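You operate a simulated robot arm through the tools that you are given. There is no shell and no other tool. Be economical: measure what you need, move in short steps, check, and stop when the job is done.

You run a simulated robot arm. Do the job below in one go: nothing can be reset, and whatever is moved stays where it is left.

Task
Make herb salt in the mortar and pound it fine.
Fine: one orange scoop of salt and 4 shakes of herbs go in first; scoop, shaker and pestle go back.

It is judged by the outcome, as a careful person would: the job done as asked, and still so three seconds after it is handed in. It fails if anything else is knocked over, pushed out of place, dropped, spilled or broken.

Robot
A 7-joint arm with a two-finger parallel gripper, fixed in place. Base frame: the origin is at the foot of the arm, x ahead of it, y to its left, z up; the work surface is at about z = 900. Readings come in mm, rad, newtons and seconds.
With the tool pointing down near the work surface it reaches from about 240 to 680 mm from the base axis. Its first joint turns from -1.152 to 1.152 rad. Payload 2.4 kg.
The tool frame sits at the grasp point between the pads (the TCP): z along the fingers, y along the line on which they close. The tips reach 30 mm beyond it. Largest opening 94 mm; finger width 28, thickness 10; the body of the gripper, 50 by 96 mm, starts 55 mm behind the TCP.
Orientation is that of the tool frame in the base frame, as a unit quaternion [w, x, y, z]. With the fingers straight down and closing along the base's y, the tool's x points along the base's -x, its y along +y and its z along -z.

Tools
- The arm moves only by the tool play_rows. Its argument "rows" is a list of rows, each an object of numbers (a shift or turn left out is 0, a gripper value left out holds the last): "jaw": the finger opening in mm, from 0 to 94; "dx", "dy", "dz": the shift along the tool's x, y, z in mm; "wx", "wy", "wz": the turn, a rotation vector about the tool's x, y, z in degrees. In form: [{"jaw": .., "dx": .., "dy": .., "dz": .., "wx": .., "wy": .., "wz": ..}, ...]. A call has 1 to 10 rows; each row is the pose to reach, as a shift and turn from the pose commanded when the call began, along the tool's axes at that moment. Rows are played at 5 a second. More than 50 mm and 0.15 rad between two rows, or a gripper value outside its range, and nothing of the call is played. Where a pose cannot be reached the arm comes as near as it can. A force on the tool above 40 N (or 10 N above the force at the start of the call, whichever is more), or a blocked arm, ends the call early, and 0.2 s more pass. Each finger travels about 153 mm/s and halts on what it meets, pressing with about 43 N; the grip force reading is that of the motor and also rises with nothing between the fingers. The clock runs only during rows and for 0.2 s after the last one: add rows that repeat a pose to give the fingers time. It gives the time, the measured TCP pose, the force on the tool (base axes), the opening and the grip force at its end, in the units of the frame above (readings bear some noise).
- Cameras (640 x 400 px; columns grow to the right, rows downward): "scene" is fixed at [61.4, 512.4, 1430.3]; the picture's right is [-0.43, -0.90, 0.00], its down [-0.59, 0.28, -0.76] and it looks along [0.69, -0.32, -0.65] (base axes); focal length 214 px, centre (320, 200). "wrist" rides on the gripper at [-37, 0, -58] in the tool frame; the picture's right is [0.00, -1.00, 0.00], its down [0.97, 0.00, -0.24] and it looks along [0.24, 0.00, 0.97] (tool axes); focal length 218 px, centre (320, 200).
- get_image(camera): a new picture of that camera. It takes no simulated time.
- probe_pixels(camera, pixels): for up to 12 pixels [column, row] of the newest picture of that camera ("zoom" is the newest enlarged one), the place [x, y, z] in the base frame of the surface seen there, good to about 2 mm, but the place of the scene camera against the robot may be out by one fixed shift of up to 12 mm in any direction. It takes no simulated time.
- enlarge(camera, box): a new picture of the part [left, top, right, bottom] of that camera's present view, enlarged. It takes no simulated time.
- finish_job(): hands the job in; it is judged then, once.

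Go step by step. Measure first, check grasps and placings, and put right what went wrong. The budget is 80 turns and 46 pictures, counting those below and the enlarged ones. Unless the task says otherwise, let go and move clear before handing in, and close with one line.

The tools are called as name(argument=value, ...) on one line, values as JSON. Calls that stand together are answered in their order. play_rows: Moves the arm, as the interface text tells. Its arguments: {"type":"object","properties":{"rows":{"type":"array","items":{"type":"object","properties":{"jaw":{"type":"number"},"dx":{"type":"number"},"dy":{"type":"number"},"dz":{"type":"number"},"wx":{"type":"number"},"wy":{"type":"number"},"wz":{"type":"number"}}}}},"required":["rows"]} The other tools are called the same way: get_image (camera) takes a picture; probe_pixels (camera, pixels) gives the place of the surface under pixels of a picture; enlarge (camera, box) takes an enlarged picture of a part of a camera's view; finish_job () hands the job in.

At the start:

```text
t: 0.0
position: [412.4, 156.5, 1290.4]
tcp_rot: [-0.001, 0.0, 1.0, 0.001]
wrist_force: [-0.5, -0.1, -0.5]
grip_width: 93.8
grasp_force: 0.1
```

scene: 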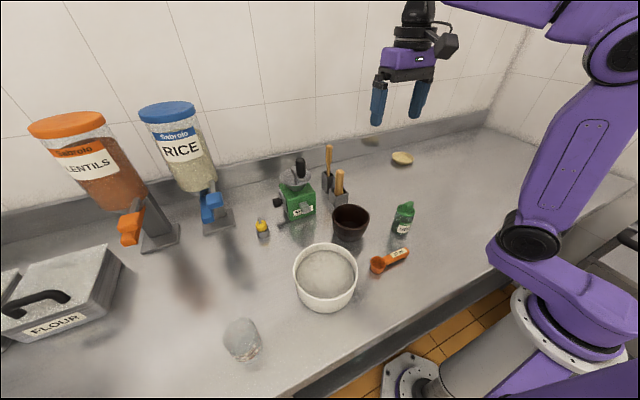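
wrist: 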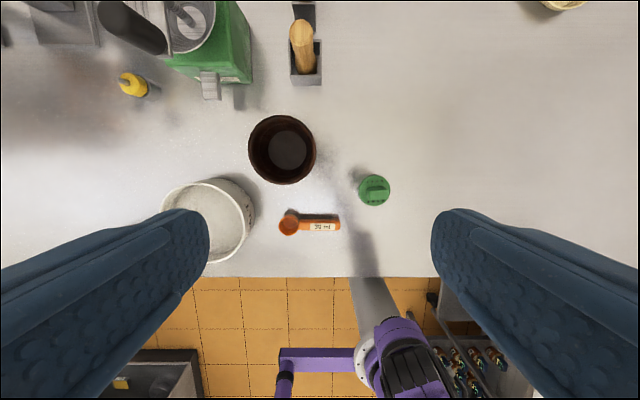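

The pictures show a dark mortar at scene (350,222), a white tub of salt (325,275), an orange scoop (390,260), a green shaker (403,217), and a stand with wooden tools (335,180). I will look at these enlarged first.

enlarge(camera="scene", box=[240, 130, 440, 320])

enlarge(camera="wrist", box=[150, 0, 410, 270])

```text
2.11 times, centred on (340, 225) of scene
```

zoom: 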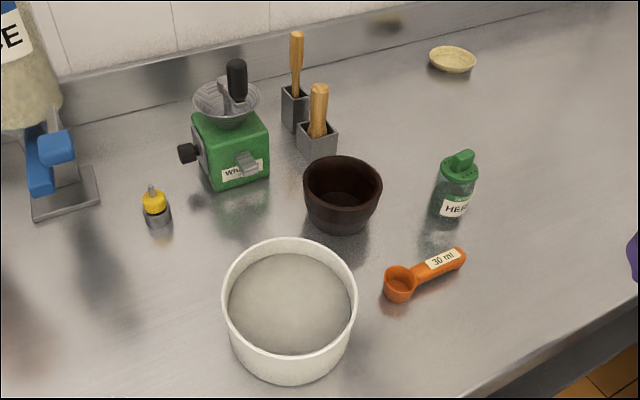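

```text
1.48 times, centred on (280, 135) of wrist
```

zoom: 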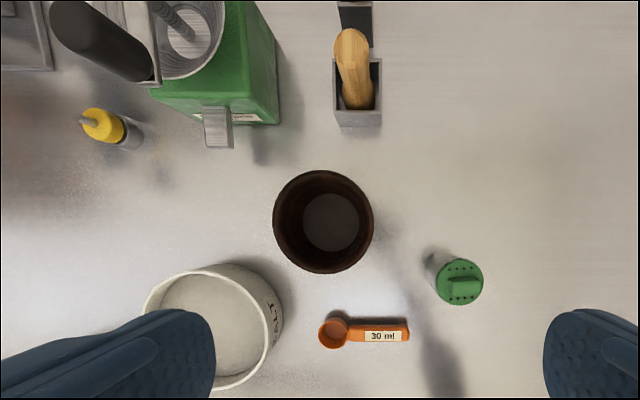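

The tub reads "SALT", the shaker "HERBS", the scoop "30 ml". I'll probe positions from the wrist zoom, which has no camera offset.

probe_pixels(camera="zoom", pixels=[[333, 334], [320, 333], [405, 330], [385, 322], [385, 343], [330, 222], [275, 222], [372, 222], [322, 171], [463, 288], [353, 45], [358, 100]])

probe_pixels(camera="wrist", pixels=[[215, 225], [248, 215], [212, 181], [162, 210], [288, 224], [281, 224], [297, 224], [310, 218], [340, 219], [340, 229], [288, 215], [288, 233]])

probe_pixels(camera="scene", pixels=[[325, 265], [325, 245], [297, 275], [357, 275], [377, 264], [405, 250], [390, 258], [404, 204], [401, 232], [350, 208], [339, 172], [340, 190]])

```text
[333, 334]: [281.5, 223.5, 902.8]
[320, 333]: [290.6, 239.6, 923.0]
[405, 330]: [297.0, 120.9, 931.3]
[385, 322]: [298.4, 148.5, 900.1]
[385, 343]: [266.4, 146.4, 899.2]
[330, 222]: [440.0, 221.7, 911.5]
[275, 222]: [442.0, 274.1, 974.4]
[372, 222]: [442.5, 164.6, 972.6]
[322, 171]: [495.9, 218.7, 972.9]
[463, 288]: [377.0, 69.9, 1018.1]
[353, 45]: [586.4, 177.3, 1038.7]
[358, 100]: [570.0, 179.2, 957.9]
```

```text
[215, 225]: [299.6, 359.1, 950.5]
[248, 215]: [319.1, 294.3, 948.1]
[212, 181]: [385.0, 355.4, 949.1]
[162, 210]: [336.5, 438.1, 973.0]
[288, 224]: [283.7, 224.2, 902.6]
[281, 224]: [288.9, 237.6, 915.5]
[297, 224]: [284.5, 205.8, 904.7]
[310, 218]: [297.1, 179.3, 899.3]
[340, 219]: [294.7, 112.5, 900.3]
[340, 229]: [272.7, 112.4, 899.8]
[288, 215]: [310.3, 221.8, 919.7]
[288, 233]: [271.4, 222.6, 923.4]
```

```text
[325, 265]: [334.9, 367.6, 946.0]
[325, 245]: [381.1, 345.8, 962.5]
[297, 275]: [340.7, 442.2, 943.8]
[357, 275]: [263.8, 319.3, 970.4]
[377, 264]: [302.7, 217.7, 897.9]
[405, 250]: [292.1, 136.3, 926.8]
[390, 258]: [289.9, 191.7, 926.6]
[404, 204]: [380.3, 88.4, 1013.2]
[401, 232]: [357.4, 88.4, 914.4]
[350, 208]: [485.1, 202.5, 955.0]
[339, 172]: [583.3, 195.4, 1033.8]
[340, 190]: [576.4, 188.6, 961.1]
```

The scoop lies along y, with its bowl at about (287,223) and its handle running to y≈112, with the top near z 928. I'll move above the handle and yaw so the fingers close across it.

play_rows(rows=[{"jaw": 60, "dx": 12, "dz": 19, "wz": 8.5}, {"dx": 25, "dz": 38, "wz": 17}, {"dx": 37, "dz": 57, "wz": 25.5}, {"dx": 50, "dz": 76, "wz": 34}, {"dx": 62, "dz": 95, "wz": 42.5}, {"dx": 75, "dz": 114, "wz": 51}, {"dx": 88, "dz": 133, "wz": 59.5}, {"dx": 100, "dz": 152, "wz": 68}, {"dx": 112, "dz": 171, "wz": 76.5}, {"dx": 125, "dy": -16, "dz": 190, "wz": 85}])

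get_image(camera="wrist")

```text
t: 2.2
position: [286.5, 140.1, 1099.6]
tcp_rot: [-0.001, 0.676, 0.736, 0.0]
wrist_force: [-0.1, -0.2, -0.1]
grip_width: 59.9
grasp_force: 0.0
```

```text
41 pictures are left
```

wrist: 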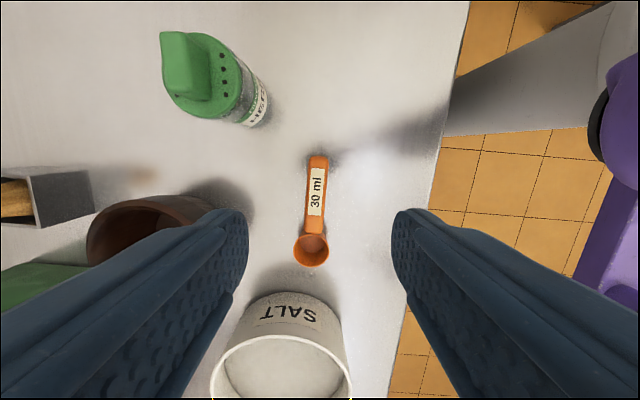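

The scoop handle runs from (310,240) to (320,158) in the wrist view, nearly aligned. I'll zoom in and probe it.

enlarge(camera="wrist", box=[270, 145, 360, 275])

probe_pixels(camera="wrist", pixels=[[319, 162], [317, 180], [316, 205], [311, 165], [328, 165], [312, 225], [311, 243], [296, 250], [327, 250], [311, 264], [309, 252], [340, 200]])

probe_pixels(camera="wrist", pixels=[[205, 75], [185, 60], [280, 370], [285, 345], [345, 370], [215, 370], [310, 172], [328, 172], [308, 190], [326, 190], [307, 205], [325, 205]])

```text
3.08 times, centred on (315, 210) of wrist
```

zoom: 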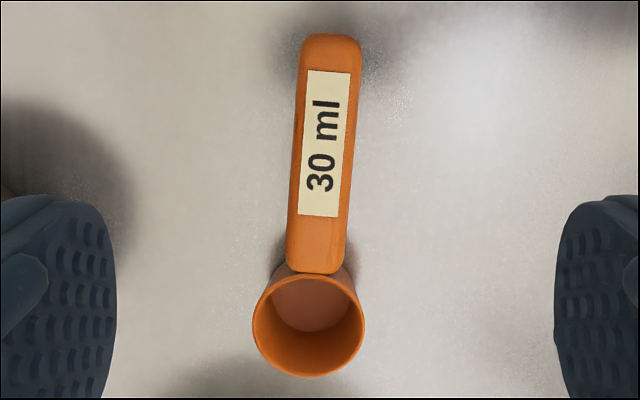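

```text
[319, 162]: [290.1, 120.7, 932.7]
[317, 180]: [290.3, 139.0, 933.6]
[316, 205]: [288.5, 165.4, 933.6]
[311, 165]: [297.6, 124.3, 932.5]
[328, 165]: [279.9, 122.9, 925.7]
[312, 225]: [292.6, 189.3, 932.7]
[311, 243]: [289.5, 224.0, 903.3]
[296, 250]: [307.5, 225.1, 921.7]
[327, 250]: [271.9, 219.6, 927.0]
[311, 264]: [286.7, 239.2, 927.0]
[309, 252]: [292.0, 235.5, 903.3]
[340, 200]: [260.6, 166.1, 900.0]
```

```text
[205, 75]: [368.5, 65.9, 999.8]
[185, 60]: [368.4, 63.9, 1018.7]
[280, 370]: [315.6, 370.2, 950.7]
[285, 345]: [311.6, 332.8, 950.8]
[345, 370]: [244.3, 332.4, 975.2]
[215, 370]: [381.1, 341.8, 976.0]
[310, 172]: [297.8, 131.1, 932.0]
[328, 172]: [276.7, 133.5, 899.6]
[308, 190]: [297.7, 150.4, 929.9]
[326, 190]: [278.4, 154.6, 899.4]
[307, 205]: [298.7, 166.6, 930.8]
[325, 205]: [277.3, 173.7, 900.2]
```

The handle centreline is x≈289.5, y 118–200, top z≈933. I'll descend to TCP z≈936 at y≈140 with the yaw squared, stopping first a bit above the handle.

play_rows(rows=[{"jaw": 50, "dy": 3, "dz": 40, "wz": 5}, {"dy": 3, "dz": 80, "wz": 5}, {"dy": 3, "dz": 115, "wz": 5}, {"dy": 3, "dz": 140, "wz": 5}, {"dy": 3, "dz": 155, "wz": 5}, {"dy": 3, "dz": 163, "wz": 5}, {"dy": 3, "dz": 163, "wz": 5}])

get_image(camera="wrist")

```text
t: 3.8
position: [289.6, 141.0, 936.2]
tcp_rot: [0.0, 0.707, 0.707, 0.0]
wrist_force: [0.3, -0.7, 0.2]
grip_width: 50.1
grasp_force: 0.1
```

```text
39 pictures are left
```

wrist: 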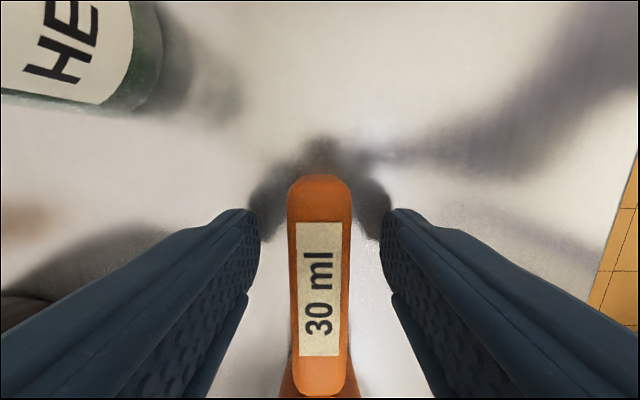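

The handle sits centred between the fingers. I'll close on it and lift.

play_rows(rows=[{"jaw": 4}, {"jaw": 4}, {"jaw": 4}, {"dz": -15}, {"dz": -55}, {"dz": -100}, {"dz": -140}])

get_image(camera="wrist")

enlarge(camera="scene", box=[280, 140, 480, 320])

```text
t: 5.4
position: [287.2, 138.9, 1076.1]
tcp_rot: [0.0, 0.707, 0.707, 0.0]
wrist_force: [0.1, 0.5, -0.4]
grip_width: 20.4
grasp_force: 43.1
```

```text
38 pictures are left
```

wrist: 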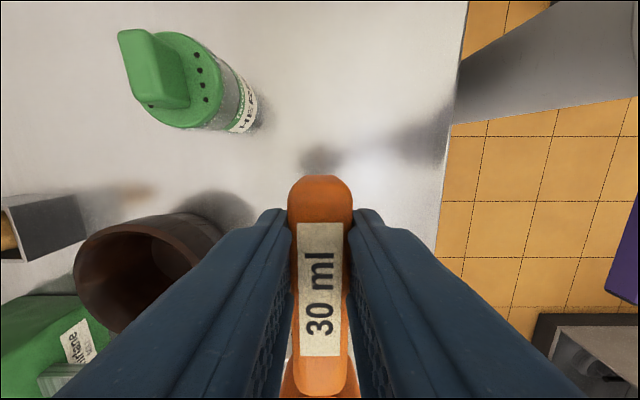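

```text
2.22 times, centred on (380, 230) of scene
```

zoom: 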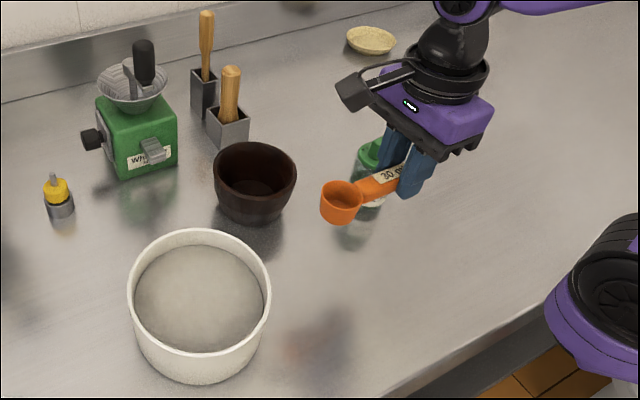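

The scoop is gripped (20.4 mm) and level. A box protrudes from the gripper on the tub side (zoom 355,92), so I'll probe its extent before tilting over the tub.

probe_pixels(camera="zoom", pixels=[[350, 95], [360, 108], [345, 85], [372, 75], [342, 192], [360, 190], [342, 222], [405, 105], [382, 185], [465, 150], [328, 195], [420, 190]])

```text
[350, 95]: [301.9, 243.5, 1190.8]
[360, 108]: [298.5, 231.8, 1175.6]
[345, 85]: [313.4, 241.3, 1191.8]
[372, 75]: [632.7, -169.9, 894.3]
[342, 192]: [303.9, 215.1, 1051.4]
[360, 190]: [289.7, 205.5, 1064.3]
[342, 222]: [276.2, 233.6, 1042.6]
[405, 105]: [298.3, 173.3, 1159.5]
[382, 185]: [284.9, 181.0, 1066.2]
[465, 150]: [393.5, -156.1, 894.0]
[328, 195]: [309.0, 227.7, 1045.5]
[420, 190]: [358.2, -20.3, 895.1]
```

The box sits about 100 mm out and 110 mm up from the TCP, so a 40° tilt clears the tub rim. I'll carry the scoop above the tub (centre ≈(310,367), rim z 975, salt z 950) while tilting the bowl down.

play_rows(rows=[{"dx": 30, "dy": 4, "dz": -14, "wy": -6}, {"dx": 65, "dy": 8, "dz": -14, "wy": -13}, {"dx": 100, "dy": 12, "dz": -14, "wy": -20}, {"dx": 130, "dy": 16, "dz": -14, "wy": -27}, {"dx": 158, "dy": 20, "dz": -14, "wy": -34}, {"dx": 183, "dy": 23, "dz": -14, "wy": -40}, {"dx": 183, "dy": 23, "dz": -14, "wy": -40}])

get_image(camera="scene")

get_image(camera="wrist")

```text
t: 7.0
position: [312.1, 322.6, 1090.3]
tcp_rot: [0.243, 0.664, 0.665, -0.243]
wrist_force: [0.0, -0.9, -0.7]
grip_width: 20.6
grasp_force: 42.8
```

```text
36 pictures are left
```

scene: 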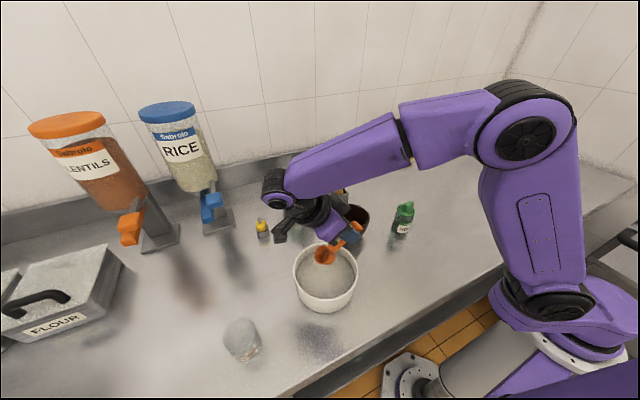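

```text
35 pictures are left
```

wrist: 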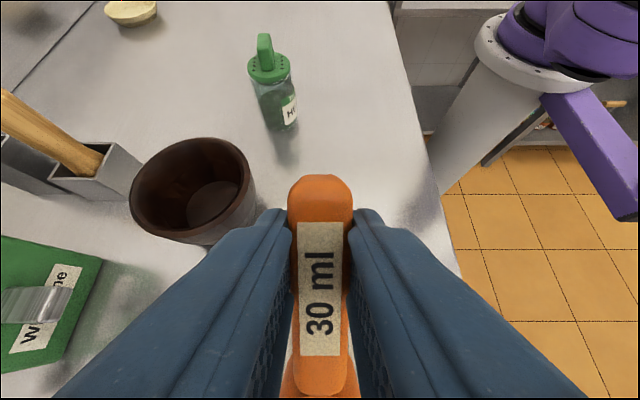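

The tilt is reached and the bowl hangs over the tub at scene (325,253). I'll zoom to check alignment and the tub's inner walls.

enlarge(camera="scene", box=[270, 180, 380, 320])

probe_pixels(camera="scene", pixels=[[294, 262], [302, 252], [357, 265], [340, 247], [330, 311], [310, 300], [352, 290], [298, 270], [356, 278]])

```text
2.86 times, centred on (325, 250) of scene
```

zoom: 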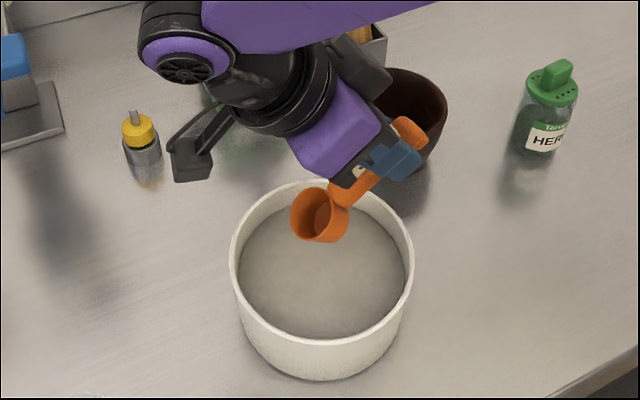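

```text
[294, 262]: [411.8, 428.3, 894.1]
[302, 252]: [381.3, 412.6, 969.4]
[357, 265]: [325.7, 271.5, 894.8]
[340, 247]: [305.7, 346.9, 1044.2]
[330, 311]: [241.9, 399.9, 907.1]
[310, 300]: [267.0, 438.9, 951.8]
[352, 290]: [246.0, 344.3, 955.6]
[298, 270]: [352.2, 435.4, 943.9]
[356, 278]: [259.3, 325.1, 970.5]
```

The scoop is well placed. I'll probe the rim to confirm the tub's centre before plunging.

probe_pixels(camera="zoom", pixels=[[233, 260], [237, 240], [410, 265], [407, 240], [322, 344], [270, 325], [370, 328], [260, 205], [285, 188], [390, 215], [320, 280], [320, 320]])

```text
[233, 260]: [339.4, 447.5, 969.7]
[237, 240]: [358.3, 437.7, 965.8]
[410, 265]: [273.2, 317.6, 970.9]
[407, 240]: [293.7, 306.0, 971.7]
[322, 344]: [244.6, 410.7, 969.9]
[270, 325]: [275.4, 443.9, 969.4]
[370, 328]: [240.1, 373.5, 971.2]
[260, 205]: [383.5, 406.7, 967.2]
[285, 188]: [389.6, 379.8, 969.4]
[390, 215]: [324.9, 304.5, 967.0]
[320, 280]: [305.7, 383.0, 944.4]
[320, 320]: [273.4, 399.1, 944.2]
```

The wrist-based centre (310,367) holds, with the scene camera offset about (+4,+9,−5.5). Now I'll do the scooping motion: plunge, push forward, level out and rise.

play_rows(rows=[{"dx": 32.2, "dz": 38.3}, {"dx": 51.4, "dz": 61.3}, {"dx": 61.1, "dz": 72.8}, {"dx": 72.3, "dz": 65.9}, {"dx": 79.2, "dz": 64.1, "wy": 7}, {"dx": 78.1, "dz": 68.9, "wy": 14}, {"dx": 74.9, "dz": 72.9, "wy": 21}, {"dx": 70.8, "dz": 71.1, "wy": 28}, {"dx": 61.7, "dz": 61.8, "wy": 35}, {"dx": 50.7, "dz": 48.8, "wy": 40}])

enlarge(camera="scene", box=[270, 180, 380, 320])

```text
t: 9.2
position: [313.2, 328.9, 1021.3]
tcp_rot: [-0.001, 0.707, 0.707, 0.001]
wrist_force: [0.1, 0.4, 0.3]
grip_width: 20.8
grasp_force: 42.9
```

```text
2.86 times, centred on (325, 250) of scene
```

zoom: 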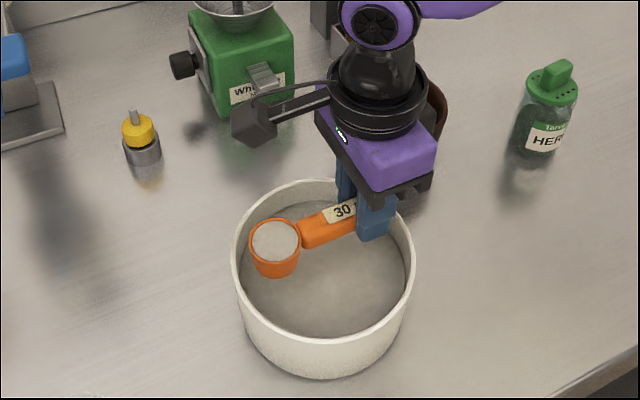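

The scoop came up full and level with salt. I'll carry it gently so its bowl hovers over the mortar (centre ≈(442,219.5), rim z 973).

play_rows(rows=[{"dz": -15}, {"dz": -35}, {"dx": -20, "dy": 13, "dz": -40}, {"dx": -50, "dy": 32, "dz": -40}, {"dx": -85, "dy": 54, "dz": -40}, {"dx": -120, "dy": 77, "dz": -40}, {"dx": -155, "dy": 99, "dz": -40}, {"dx": -180, "dy": 115, "dz": -40}, {"dx": -191.4, "dy": 121.8, "dz": -35}, {"dx": -191.4, "dy": 121.8, "dz": -28}])

enlarge(camera="scene", box=[290, 120, 450, 290])

```text
t: 11.4
position: [436.0, 138.7, 1048.5]
tcp_rot: [0.0, 0.707, 0.707, 0.0]
wrist_force: [0.3, 0.1, -0.4]
grip_width: 20.6
grasp_force: 42.9
```

```text
2.35 times, centred on (370, 205) of scene
```

zoom: 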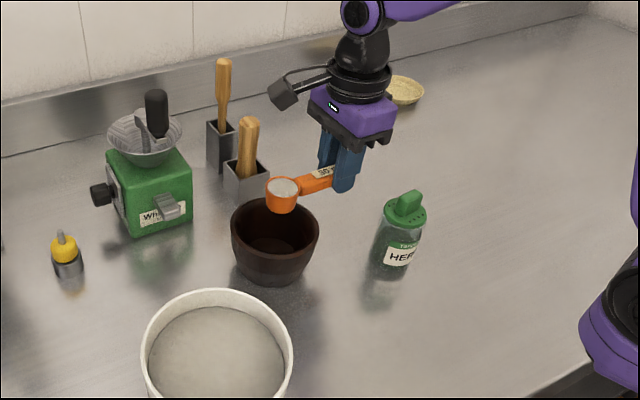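

The bowl is above the mortar with the salt intact. I'll test the roll in small steps up to about 24°.

play_rows(rows=[{"wx": -6}, {"wx": -12}, {"wx": -18}, {"wx": -24}, {"wx": -24}])

enlarge(camera="scene", box=[290, 120, 450, 290])

```text
t: 12.6
position: [434.1, 139.2, 1049.6]
tcp_rot: [0.148, 0.691, 0.692, 0.148]
wrist_force: [0.4, -0.7, -1.0]
grip_width: 20.7
grasp_force: 42.8
```

```text
2.35 times, centred on (370, 205) of scene
```

zoom: 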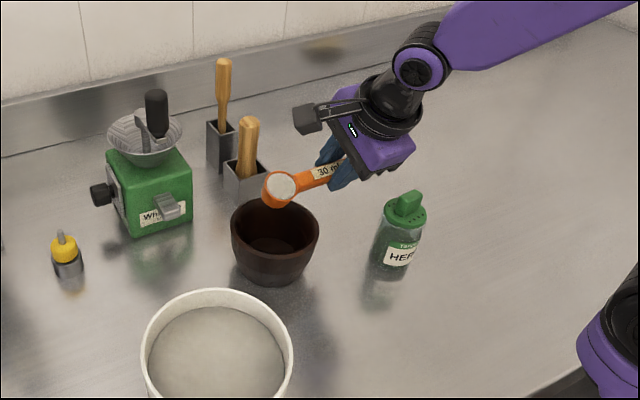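

The roll tracks well in the intended direction. I'll continue to about 90° total.

play_rows(rows=[{"wx": -8}, {"wx": -16}, {"wx": -24}, {"wx": -32}, {"wx": -40}, {"wx": -48}, {"wx": -56}, {"wx": -64}, {"wx": -70}, {"wx": -70}])

enlarge(camera="scene", box=[290, 120, 450, 290])

```text
t: 14.8
position: [443.4, 132.2, 1112.5]
tcp_rot: [0.281, 0.65, 0.648, 0.28]
wrist_force: [-0.2, -0.2, -0.3]
grip_width: 20.7
grasp_force: 42.9
out of reach, approached as far as the arm can: row 2, 3, 4, 5, 6, 7, 8, 9, 10
```

```text
2.35 times, centred on (370, 205) of scene
```

zoom: 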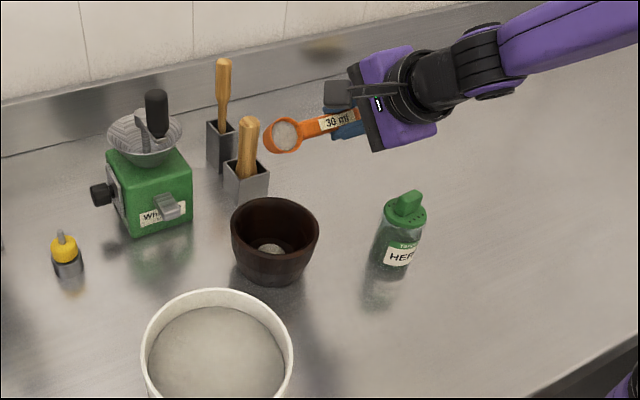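

Some salt is already in the mortar (zoom 270,248), but the roll is stopped at about 47° because the wrist folds too near the base. I'll roll back toward level, then approach with a different yaw.

play_rows(rows=[{"wx": 8}, {"wx": 16}, {"wx": 24}, {"wx": 32}, {"wx": 40}, {"wx": 40}])

```text
t: 16.2
position: [442.5, 130.7, 1110.2]
tcp_rot: [0.041, 0.706, 0.706, 0.04]
wrist_force: [0.5, -0.3, -0.6]
grip_width: 20.6
grasp_force: 43.5
out of reach, approached as far as the arm can: row 1
```

The moves are relative to the reached pose, and the roll is now about 6.6°. I'll level it and re-centre the bowl over the mortar.

play_rows(rows=[{"wx": 6.6, "dx": 7}, {"wx": 6.6, "dx": 7, "dz": 30}, {"wx": 6.6, "dx": 7, "dz": 40}])

```text
t: 17.0
position: [445.7, 136.5, 1071.7]
tcp_rot: [0.0, 0.707, 0.707, 0.002]
wrist_force: [0.8, -0.7, -0.7]
grip_width: 20.7
grasp_force: 42.7
```

Level and centred. Now I'll yaw about the bowl so the handle points toward +x, which lets the later roll send the wrist out to the free −y side.

play_rows(rows=[{"dx": 1.3, "dy": 8.7, "wz": -8}, {"dx": 3.7, "dy": 19.9, "wz": -16}, {"dx": 7.6, "dy": 30.7, "wz": -24}, {"dx": 13, "dy": 40.8, "wz": -32}, {"dx": 19.7, "dy": 50, "wz": -40}, {"dx": 27.6, "dy": 58.2, "wz": -48}, {"dx": 36.7, "dy": 65.3, "wz": -56}, {"dx": 46.6, "dy": 71, "wz": -64}, {"dx": 54.5, "dy": 74.3, "wz": -70}, {"dx": 54.5, "dy": 74.3, "wz": -70}])

enlarge(camera="scene", box=[290, 120, 450, 290])

```text
t: 19.2
position: [520.2, 192.5, 1071.9]
tcp_rot: [0.001, 0.173, 0.985, 0.0]
wrist_force: [-0.5, 1.1, -0.7]
grip_width: 20.5
grasp_force: 42.8
```

```text
2.35 times, centred on (370, 205) of scene
```

zoom: 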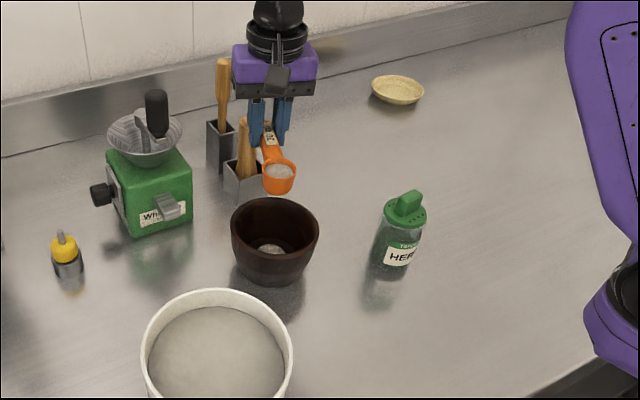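

The bowl is still over the mortar with the fingers clear of the pestle. I'll roll toward pouring with the wrist swinging to −y.

play_rows(rows=[{"dy": -1, "wx": -8}, {"dy": -2, "wx": -16}, {"dy": -3, "wx": -24}, {"dy": -4, "wx": -32}, {"dy": -5, "wx": -40}, {"dy": -6, "wx": -48}, {"dy": -7, "wx": -56}, {"dy": -8, "wx": -64}, {"dy": -9, "wx": -72}, {"dy": -9, "wx": -80}])

enlarge(camera="scene", box=[290, 120, 450, 290])

```text
t: 21.4
position: [518.5, 182.6, 1070.8]
tcp_rot: [0.113, 0.132, 0.754, 0.633]
wrist_force: [-0.3, -0.5, -0.4]
grip_width: 20.3
grasp_force: 43.4
```

```text
2.35 times, centred on (370, 205) of scene
```

zoom: 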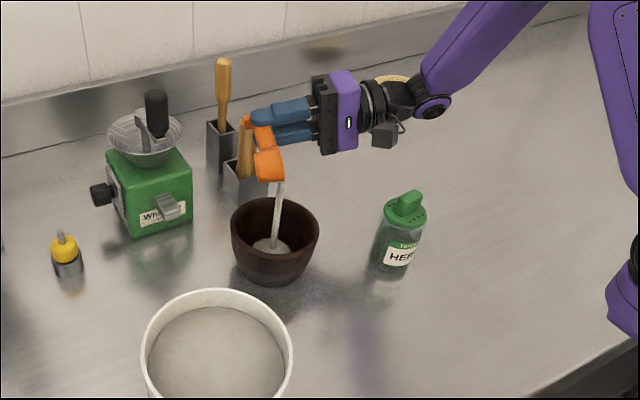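

The salt pours straight into the mortar (stream at zoom 278,215). I'll roll further to empty it and hold.

play_rows(rows=[{"wx": -8}, {"wx": -16}, {"wx": -24}, {"wx": -32}, {"wx": -40}, {"wx": -40}, {"wx": -40}, {"wx": -40}, {"wx": -40}])

enlarge(camera="scene", box=[290, 120, 450, 290])

```text
t: 23.4
position: [522.1, 182.4, 1071.1]
tcp_rot: [0.149, 0.088, 0.51, 0.842]
wrist_force: [0.0, -0.3, -0.8]
grip_width: 20.9
grasp_force: 42.8
out of reach, approached as far as the arm can: row 5
```

```text
2.35 times, centred on (370, 205) of scene
```

zoom: 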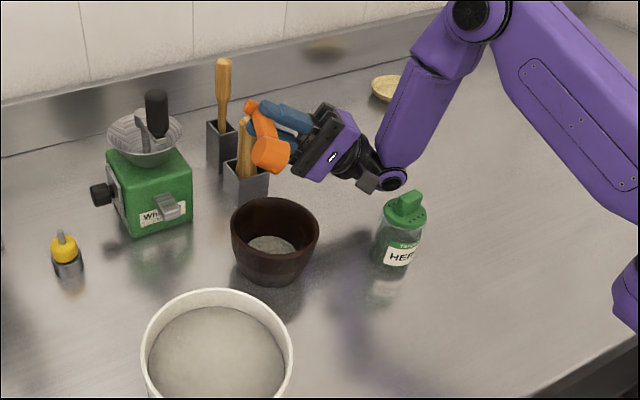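

The scoop is empty and the heap sits in the mortar. I'll roll back to level.

play_rows(rows=[{"wx": 8}, {"wx": 16}, {"wx": 24}, {"wx": 32}, {"wx": 40}, {"wx": 48}, {"wx": 56}, {"wx": 64}, {"wx": 72}, {"wx": 80}])

play_rows(rows=[{"wx": 8}, {"wx": 16}, {"wx": 24}, {"wx": 32}, {"wx": 37.7}, {"wx": 37.7}])

```text
t: 25.6
position: [518.3, 183.5, 1073.1]
tcp_rot: [0.061, 0.163, 0.926, 0.336]
wrist_force: [-0.4, 0.1, -0.8]
grip_width: 20.5
grasp_force: 42.8
```

```text
t: 27.0
position: [519.3, 182.9, 1071.1]
tcp_rot: [0.006, 0.174, 0.985, 0.019]
wrist_force: [0.0, 0.2, 0.4]
grip_width: 20.6
grasp_force: 43.4
```

Nearly level (about 2° left). I'll correct this, then travel and yaw back to above the scoop's original place.

play_rows(rows=[{"wx": 2.2}, {"wx": 2.2, "dx": 25, "dy": -15}, {"wx": 2.2, "dx": 60, "dy": -35}, {"wx": 2.2, "dx": 100, "dy": -59}, {"wx": 2.2, "dx": 100, "dy": -59}])

play_rows(rows=[{"dx": 11, "dy": -7, "wz": 8}, {"dx": 22, "dy": -13, "wz": 16}, {"dx": 34, "dy": -20, "wz": 24}, {"dx": 45, "dy": -26, "wz": 32}, {"dx": 56, "dy": -33, "wz": 40}, {"dx": 68, "dy": -39, "wz": 48}, {"dx": 79, "dy": -46, "wz": 56}, {"dx": 90, "dy": -52, "wz": 64}, {"dx": 101.6, "dy": -59, "wz": 70}, {"dx": 101.6, "dy": -59, "wz": 70}])

get_image(camera="scene")

```text
t: 28.2
position: [402.0, 162.5, 1066.8]
tcp_rot: [0.001, 0.173, 0.985, 0.001]
wrist_force: [-0.2, 0.0, -0.5]
grip_width: 20.6
grasp_force: 43.3
```

```text
t: 30.4
position: [287.5, 141.1, 1069.4]
tcp_rot: [0.001, 0.708, 0.706, 0.002]
wrist_force: [-0.3, 0.4, -1.0]
grip_width: 20.5
grasp_force: 42.7
```

```text
26 pictures are left
```

scene: 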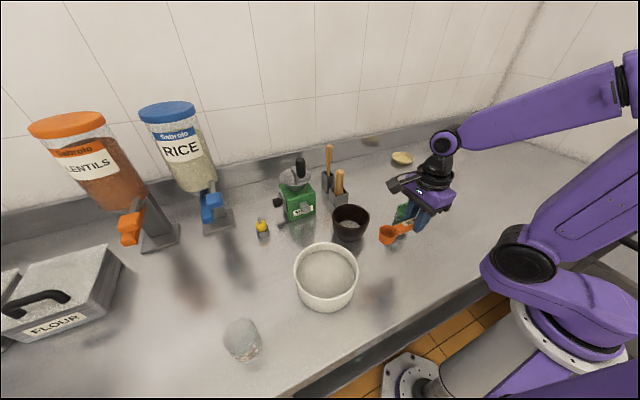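

The empty scoop is above its original spot. I'll lower it until it sits on the surface at the grasp height, checking force.

play_rows(rows=[{"dy": 2, "dz": 40}, {"dy": 2, "dz": 80}, {"dy": 2, "dz": 110}, {"dy": 2, "dz": 124}, {"dy": 2, "dz": 130}, {"dy": 2, "dz": 132}, {"dy": 2, "dz": 132}])

```text
t: 32.0
position: [290.9, 140.3, 937.8]
tcp_rot: [0.001, 0.707, 0.707, 0.002]
wrist_force: [-4.9, 1.0, 35.6]
grip_width: 20.8
grasp_force: 43.0
```

Contact with 36 N says I am slightly overpressing. I'll back off 1 mm, release, and rise.

play_rows(rows=[{"dz": -1}, {"dz": -1, "jaw": 30}, {"dz": -1, "jaw": 50}, {"dz": -1, "jaw": 50}, {"dz": -30, "jaw": 50}, {"dz": -70}, {"dz": -120}, {"dz": -160}])

get_image(camera="wrist")

```text
t: 33.8
position: [290.2, 143.2, 1094.7]
tcp_rot: [0.0, 0.707, 0.707, 0.002]
wrist_force: [0.8, 0.2, 0.2]
grip_width: 50.0
grasp_force: 0.0
```

```text
25 pictures are left
```

wrist: 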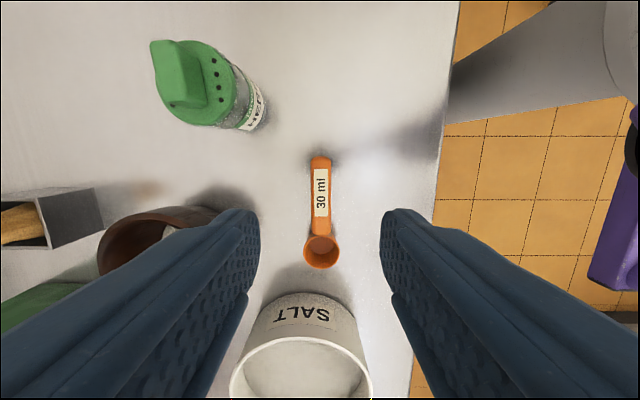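

The scoop is back at its place and upright. Next is the shaker: I'll zoom on it and probe its cap and body.

enlarge(camera="wrist", box=[140, 30, 280, 140])

probe_pixels(camera="wrist", pixels=[[160, 45], [170, 100], [200, 95], [215, 42], [236, 80], [195, 124], [228, 115], [245, 90], [243, 127], [262, 108], [180, 42], [222, 65]])

probe_pixels(camera="scene", pixels=[[350, 226], [350, 220], [345, 222]])

```text
3.64 times, centred on (210, 85) of wrist
```

zoom: 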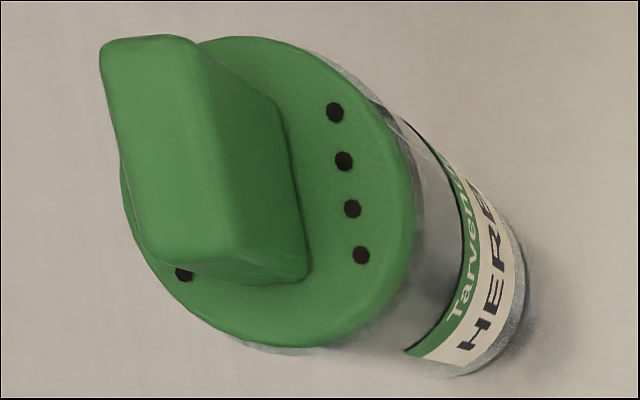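

```text
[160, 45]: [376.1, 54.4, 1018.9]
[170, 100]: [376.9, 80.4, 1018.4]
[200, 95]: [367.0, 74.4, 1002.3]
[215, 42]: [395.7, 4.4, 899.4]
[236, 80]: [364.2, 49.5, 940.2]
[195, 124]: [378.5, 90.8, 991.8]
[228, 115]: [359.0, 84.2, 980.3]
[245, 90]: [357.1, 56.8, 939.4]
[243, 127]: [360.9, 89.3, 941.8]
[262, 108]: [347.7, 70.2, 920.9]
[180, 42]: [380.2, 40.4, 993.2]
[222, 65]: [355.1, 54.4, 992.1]
```

```text
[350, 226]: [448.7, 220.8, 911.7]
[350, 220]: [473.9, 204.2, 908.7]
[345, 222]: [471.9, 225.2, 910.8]
```

Shaker centre is ≈(372,66), body radius ~24, cap top at 992 and fin to 1018. I'll grasp it from the side (tool pointing +y from the −y side), so rolling the tool can invert it; first move to a pre-grasp while tilting.

play_rows(rows=[{"jaw": 90, "dx": -20, "dy": 8, "dz": 0, "wy": 8.5}, {"dx": -41, "dy": 16, "wy": 17}, {"dx": -62, "dy": 25, "wy": 25.5}, {"dx": -83, "dy": 33, "wy": 34}, {"dx": -104, "dy": 41, "wy": 42.5}, {"dx": -125, "dy": 50, "wy": 51}, {"dx": -145, "dy": 58, "wy": 59.5}, {"dx": -165, "dy": 66, "wy": 68}, {"dx": -185, "dy": 74, "wy": 76.5}, {"dx": -203, "dy": 82, "wy": 85}])

get_image(camera="scene")

```text
t: 36.0
position: [371.4, -64.0, 1097.1]
tcp_rot: [-0.478, 0.519, 0.521, 0.48]
wrist_force: [-0.1, 0.0, -0.8]
grip_width: 90.1
grasp_force: 0.0
```

```text
23 pictures are left
```

scene: 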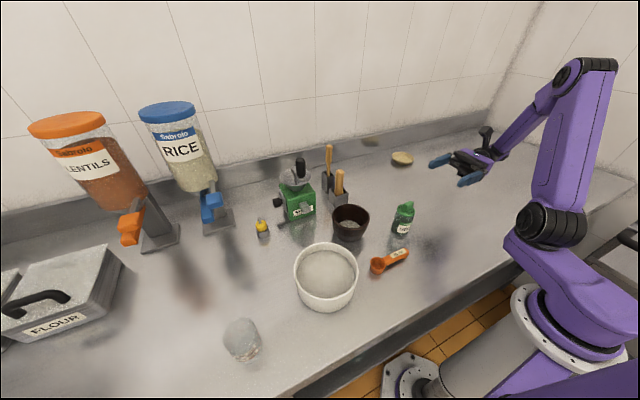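

The side-pointing pose is reachable. I'll square it and lower to z≈958 clear of the shaker (y≈−45).

play_rows(rows=[{"dx": -30, "dz": 8, "wy": 5}, {"dx": -65, "dz": 15, "wy": 5}, {"dx": -100, "dz": 24, "wy": 5}, {"dx": -125, "dz": 29, "wy": 5}, {"dx": -136.8, "dz": 31, "wy": 5}, {"dx": -136.8, "dz": 31, "wy": 5}])

enlarge(camera="scene", box=[360, 100, 560, 270])

get_image(camera="wrist")

```text
t: 37.4
position: [371.6, -44.5, 957.5]
tcp_rot: [-0.5, 0.499, 0.501, 0.501]
wrist_force: [0.4, -0.5, -0.8]
grip_width: 90.0
grasp_force: 0.0
```

```text
2.35 times, centred on (460, 185) of scene
```

zoom: 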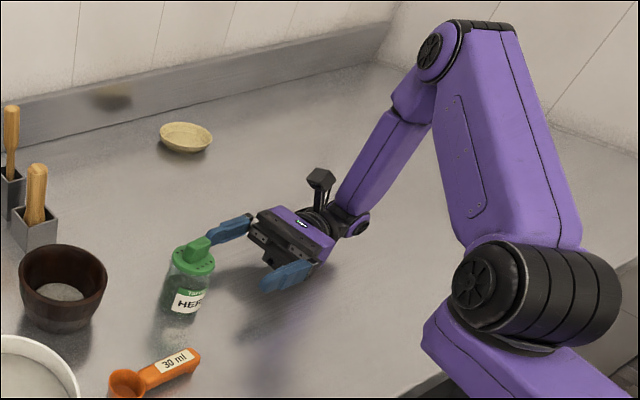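

```text
21 pictures are left
```

wrist: 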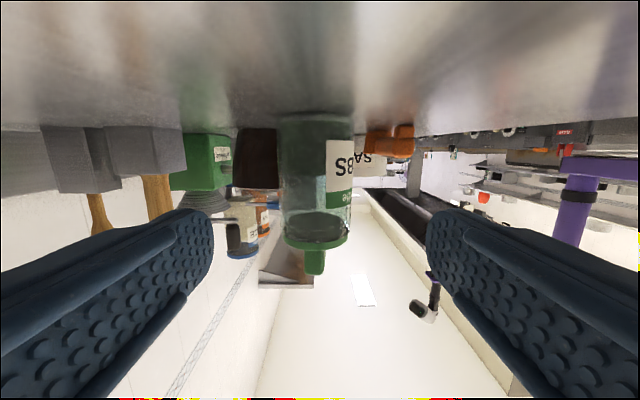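

The shaker is centred between the open fingers (wrist column ≈316). I'll advance to y≈65.

play_rows(rows=[{"dy": 1.5, "dz": 30}, {"dy": 1.5, "dz": 60}, {"dy": 1.5, "dz": 85}, {"dy": 1.5, "dz": 100}, {"dy": 1.5, "dz": 109}, {"dy": 1.5, "dz": 109}])

enlarge(camera="scene", box=[350, 140, 490, 270])

```text
t: 38.8
position: [374.9, 66.4, 957.6]
tcp_rot: [-0.5, 0.498, 0.501, 0.501]
wrist_force: [0.1, 0.2, -0.9]
grip_width: 89.9
grasp_force: 0.0
```

```text
3.08 times, centred on (420, 205) of scene
```

zoom: 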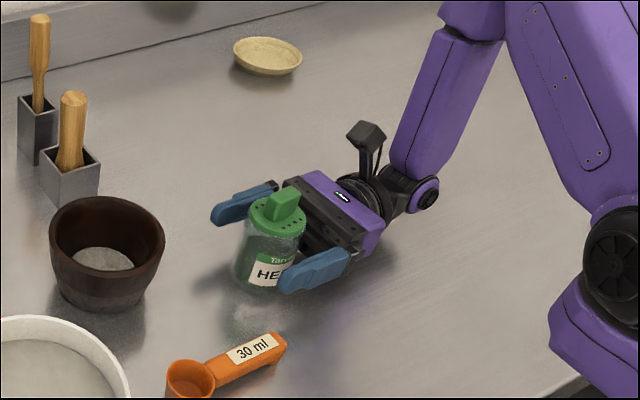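

The shaker sits between the pads. I'll close on it and lift straight up gently.

play_rows(rows=[{"jaw": 60}, {"jaw": 40}, {"jaw": 40}, {"jaw": 40}, {"dx": 10}, {"dx": 40}, {"dx": 75}, {"dx": 110}, {"dx": 130}])

get_image(camera="wrist")

```text
t: 40.8
position: [373.7, 68.5, 1088.4]
tcp_rot: [-0.499, 0.499, 0.5, 0.501]
wrist_force: [0.4, 0.4, -2.6]
grip_width: 59.5
grasp_force: 42.4
```

```text
19 pictures are left
```

wrist: 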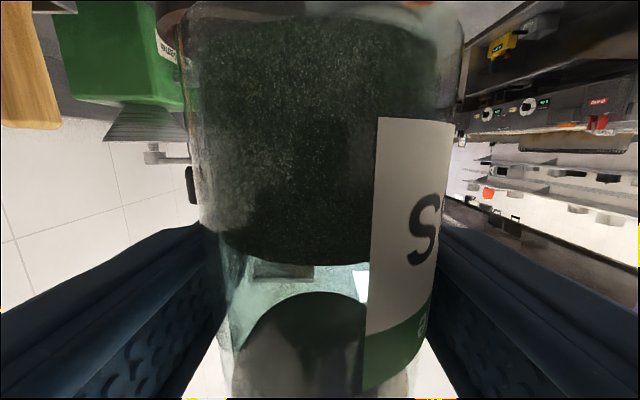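

The shaker is firmly held (59.5 mm). I'll carry it to the mortar while rolling to about 56°, so the cap ends up over the mortar.

play_rows(rows=[{"dy": 12, "dz": 19, "wz": -7}, {"dy": 24, "dz": 38, "wz": -14}, {"dy": 36, "dz": 57, "wz": -21}, {"dy": 48, "dz": 75, "wz": -28}, {"dy": 60, "dz": 94, "wz": -35}, {"dy": 72, "dz": 113, "wz": -42}, {"dy": 84, "dz": 132, "wz": -49}, {"dy": 96, "dz": 151, "wz": -56}, {"dy": 96, "dz": 151, "wz": -56}])

enlarge(camera="scene", box=[290, 100, 490, 290])

```text
t: 42.8
position: [468.5, 217.7, 1087.1]
tcp_rot: [-0.205, 0.205, 0.677, 0.677]
wrist_force: [0.3, 0.2, -1.6]
grip_width: 59.4
grasp_force: 42.6
```

```text
2.11 times, centred on (390, 195) of scene
```

zoom: 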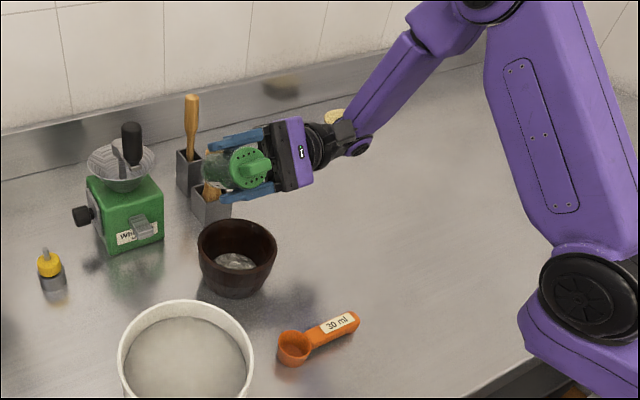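

No leakage and everything is clear. I'll keep rolling with the cap staying above the mortar, to about 130°.

play_rows(rows=[{"wz": -8}, {"wz": -16}, {"wz": -24}, {"wz": -32}, {"wz": -40}, {"wz": -48}, {"wz": -56}, {"wz": -64}, {"wz": -72}, {"wz": -76}])

enlarge(camera="scene", box=[290, 100, 490, 290])

```text
t: 45.0
position: [469.4, 217.2, 1088.2]
tcp_rot: [0.254, -0.255, 0.659, 0.66]
wrist_force: [0.1, -0.3, -1.9]
grip_width: 59.7
grasp_force: 43.2
```

```text
2.11 times, centred on (390, 195) of scene
```

zoom: 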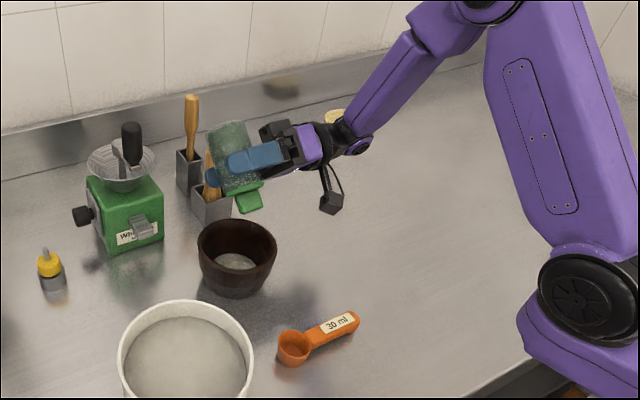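

The shaker is at 132° with its cap tracking above the mortar. I'll finish the inversion to 180° and centre it at z≈1053.

play_rows(rows=[{"dx": 7, "dy": -1.3, "dz": 0.5, "wz": -8}, {"dx": 14.5, "dy": -2.6, "dz": 1, "wz": -16}, {"dx": 22, "dy": -4, "dz": 1.5, "wz": -24}, {"dx": 29, "dy": -5.3, "dz": 2, "wz": -32}, {"dx": 36, "dy": -6.6, "dz": 2, "wz": -40}, {"dx": 43.5, "dy": -7.9, "dz": 2, "wz": -48}, {"dx": 43.5, "dy": -7.9, "dz": 2, "wz": -48}])

enlarge(camera="scene", box=[300, 140, 420, 280])

```text
t: 46.6
position: [440.8, 219.3, 1051.8]
tcp_rot: [-0.501, 0.502, -0.498, -0.5]
wrist_force: [0.3, 0.2, -1.8]
grip_width: 59.4
grasp_force: 42.5
```

```text
2.86 times, centred on (360, 210) of scene
```

zoom: 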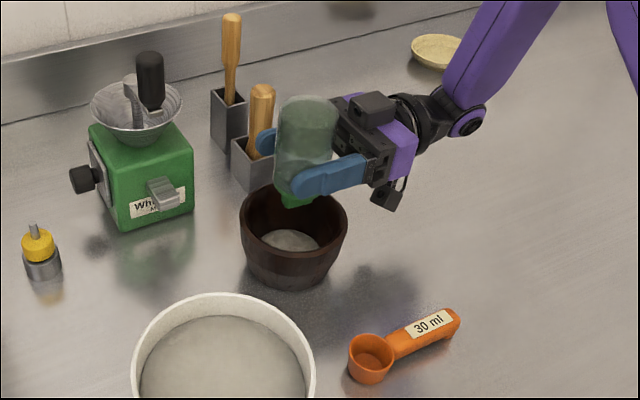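

Inverted over the mortar, nothing out yet. I'll do one test shake: 40 mm up and down.

play_rows(rows=[{"dx": -40}, {"dx": 0}, {"dx": 0}, {"dx": 0}])

enlarge(camera="scene", box=[325, 190, 385, 250])

```text
t: 47.6
position: [441.7, 220.2, 1052.3]
tcp_rot: [-0.501, 0.501, -0.499, -0.5]
wrist_force: [0.0, -0.3, -2.3]
grip_width: 59.8
grasp_force: 43.1
```

```text
6.67 times, centred on (355, 220) of scene
```

zoom: 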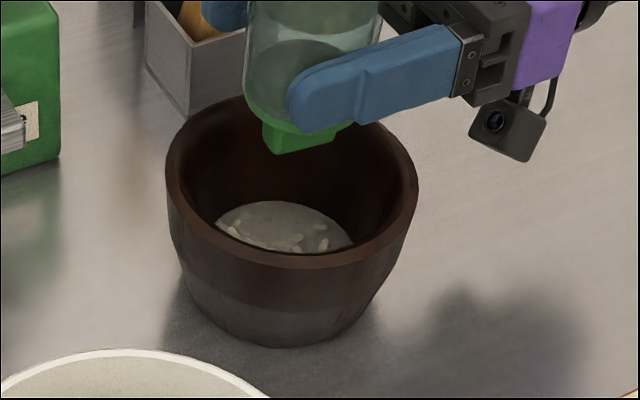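

I see a few pale elongated flecks on the salt, possibly herbs. I need more shakes anyway, so I'll do a second identical one and compare.

play_rows(rows=[{"dx": -40}, {"dx": 0}, {"dx": 0}, {"dx": 0}])

enlarge(camera="scene", box=[325, 190, 385, 250])

```text
t: 48.6
position: [440.3, 219.5, 1053.6]
tcp_rot: [0.501, -0.5, 0.499, 0.5]
wrist_force: [-0.3, 1.0, -1.5]
grip_width: 59.8
grasp_force: 43.3
```

```text
6.67 times, centred on (355, 220) of scene
```

zoom: 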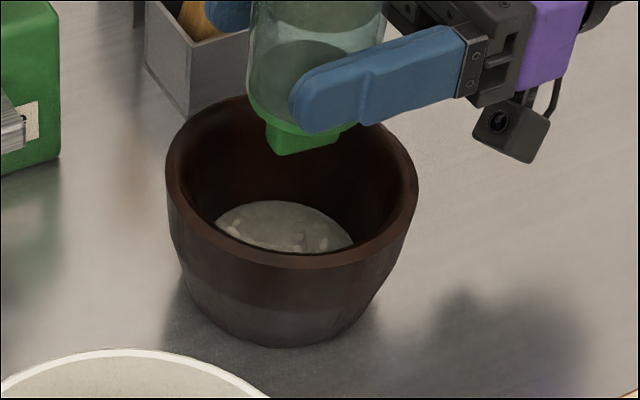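

The flecks look the same as before, so I can't tell whether anything came out. I'll look at the salt surface at the greatest zoom.

enlarge(camera="scene", box=[338, 210, 364, 230])

```text
16.00 times, centred on (351, 220) of scene
```

zoom: 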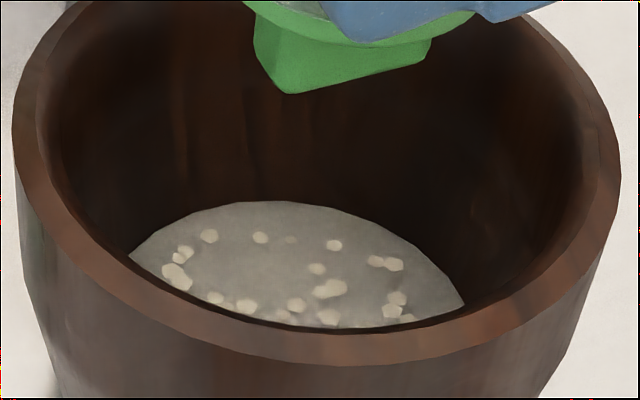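

No green is visible, only pale coarse grains. I'll do one sharper shake with a down-then-up reversal at the bottom and compare at the same zoom.

play_rows(rows=[{"dx": -15}, {"dx": -30}, {"dx": -45}, {"dx": -45}, {"dx": 3}, {"dx": -45}, {"dx": -45}, {"dx": -30}, {"dx": -15}, {"dx": 0}])

enlarge(camera="scene", box=[338, 210, 364, 230])

```text
t: 50.8
position: [441.8, 217.0, 1053.1]
tcp_rot: [0.501, -0.5, 0.499, 0.499]
wrist_force: [0.1, 0.6, -1.3]
grip_width: 59.7
grasp_force: 42.9
```

```text
16.00 times, centred on (351, 220) of scene
```

zoom: 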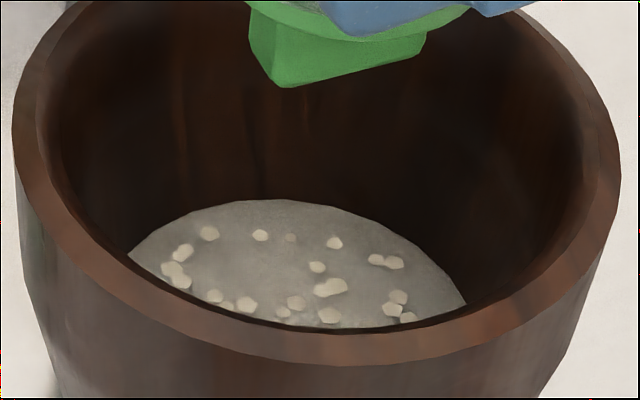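

The grains are identical, so no herbs have fallen; the strokes were too soft. I'll try one stronger stroke: a 100 mm downward run with a sharp reversal.

play_rows(rows=[{"dx": -30}, {"dx": -65}, {"dx": -100}, {"dx": -100}, {"dx": -50}, {"dx": 0}, {"dx": -50}, {"dx": -50}])

enlarge(camera="scene", box=[330, 182, 376, 230])

```text
t: 52.6
position: [440.6, 217.1, 1105.1]
tcp_rot: [0.501, -0.501, 0.499, 0.5]
wrist_force: [-0.1, 0.2, -2.9]
grip_width: 59.5
grasp_force: 42.8
```

```text
8.33 times, centred on (353, 206) of scene
```

zoom: 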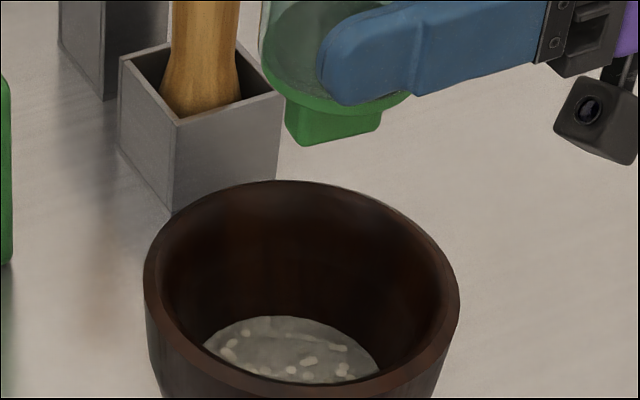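

The herb level in the inverted jar may have changed. I'll zoom in on the jar and on the mortar contents to settle it.

enlarge(camera="scene", box=[330, 150, 376, 200])

enlarge(camera="scene", box=[338, 210, 364, 230])

```text
8.00 times, centred on (353, 175) of scene
```

zoom: 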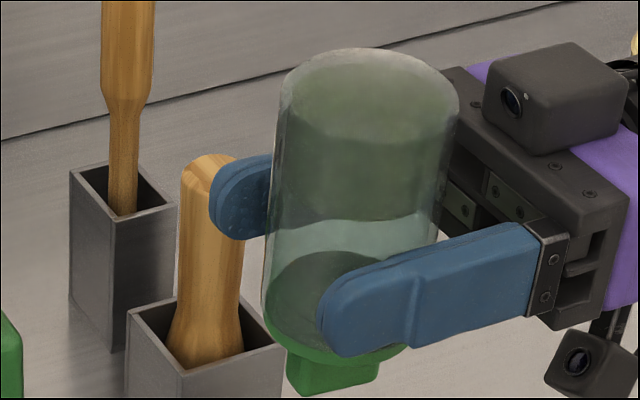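

```text
16.00 times, centred on (351, 220) of scene
```

zoom: 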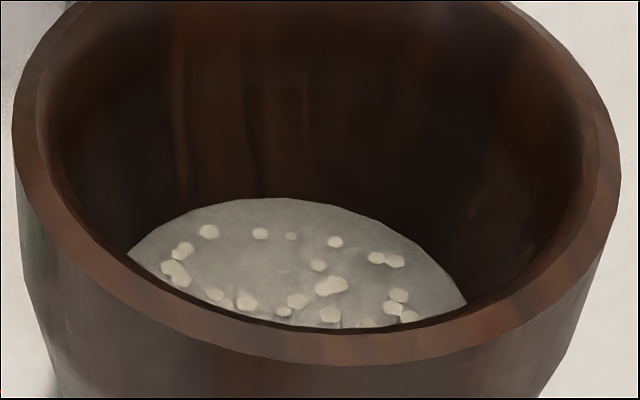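

The jar's herb fill is just a fixed body, but the mound edge and grains seem to creep up about 1–2 px with each shake (edge row 201→199→198). I'll take one more picture without shaking to check this is a real rise and not jitter.

enlarge(camera="scene", box=[338, 210, 364, 230])

probe_pixels(camera="zoom", pixels=[[240, 215], [280, 215], [320, 225], [360, 235], [200, 250], [240, 260], [280, 265], [350, 260], [250, 280], [280, 290], [360, 300], [420, 280]])

```text
16.00 times, centred on (351, 220) of scene
```

zoom: 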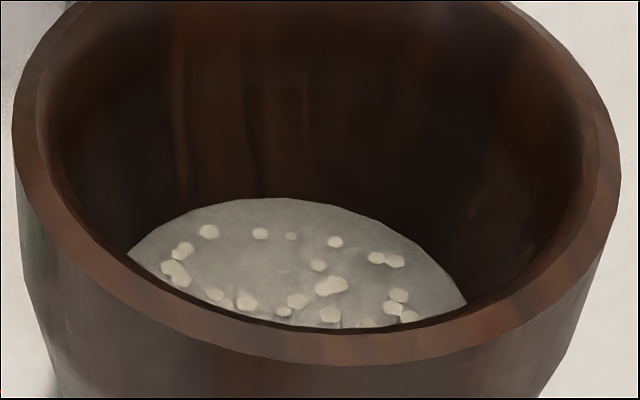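

```text
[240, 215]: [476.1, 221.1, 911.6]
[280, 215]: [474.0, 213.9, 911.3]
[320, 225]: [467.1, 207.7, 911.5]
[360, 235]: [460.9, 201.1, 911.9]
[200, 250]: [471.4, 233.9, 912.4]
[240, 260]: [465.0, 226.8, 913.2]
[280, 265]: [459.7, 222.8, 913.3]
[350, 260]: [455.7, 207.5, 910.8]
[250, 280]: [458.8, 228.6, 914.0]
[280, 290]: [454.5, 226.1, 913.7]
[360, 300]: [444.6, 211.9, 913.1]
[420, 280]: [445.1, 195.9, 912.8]
```

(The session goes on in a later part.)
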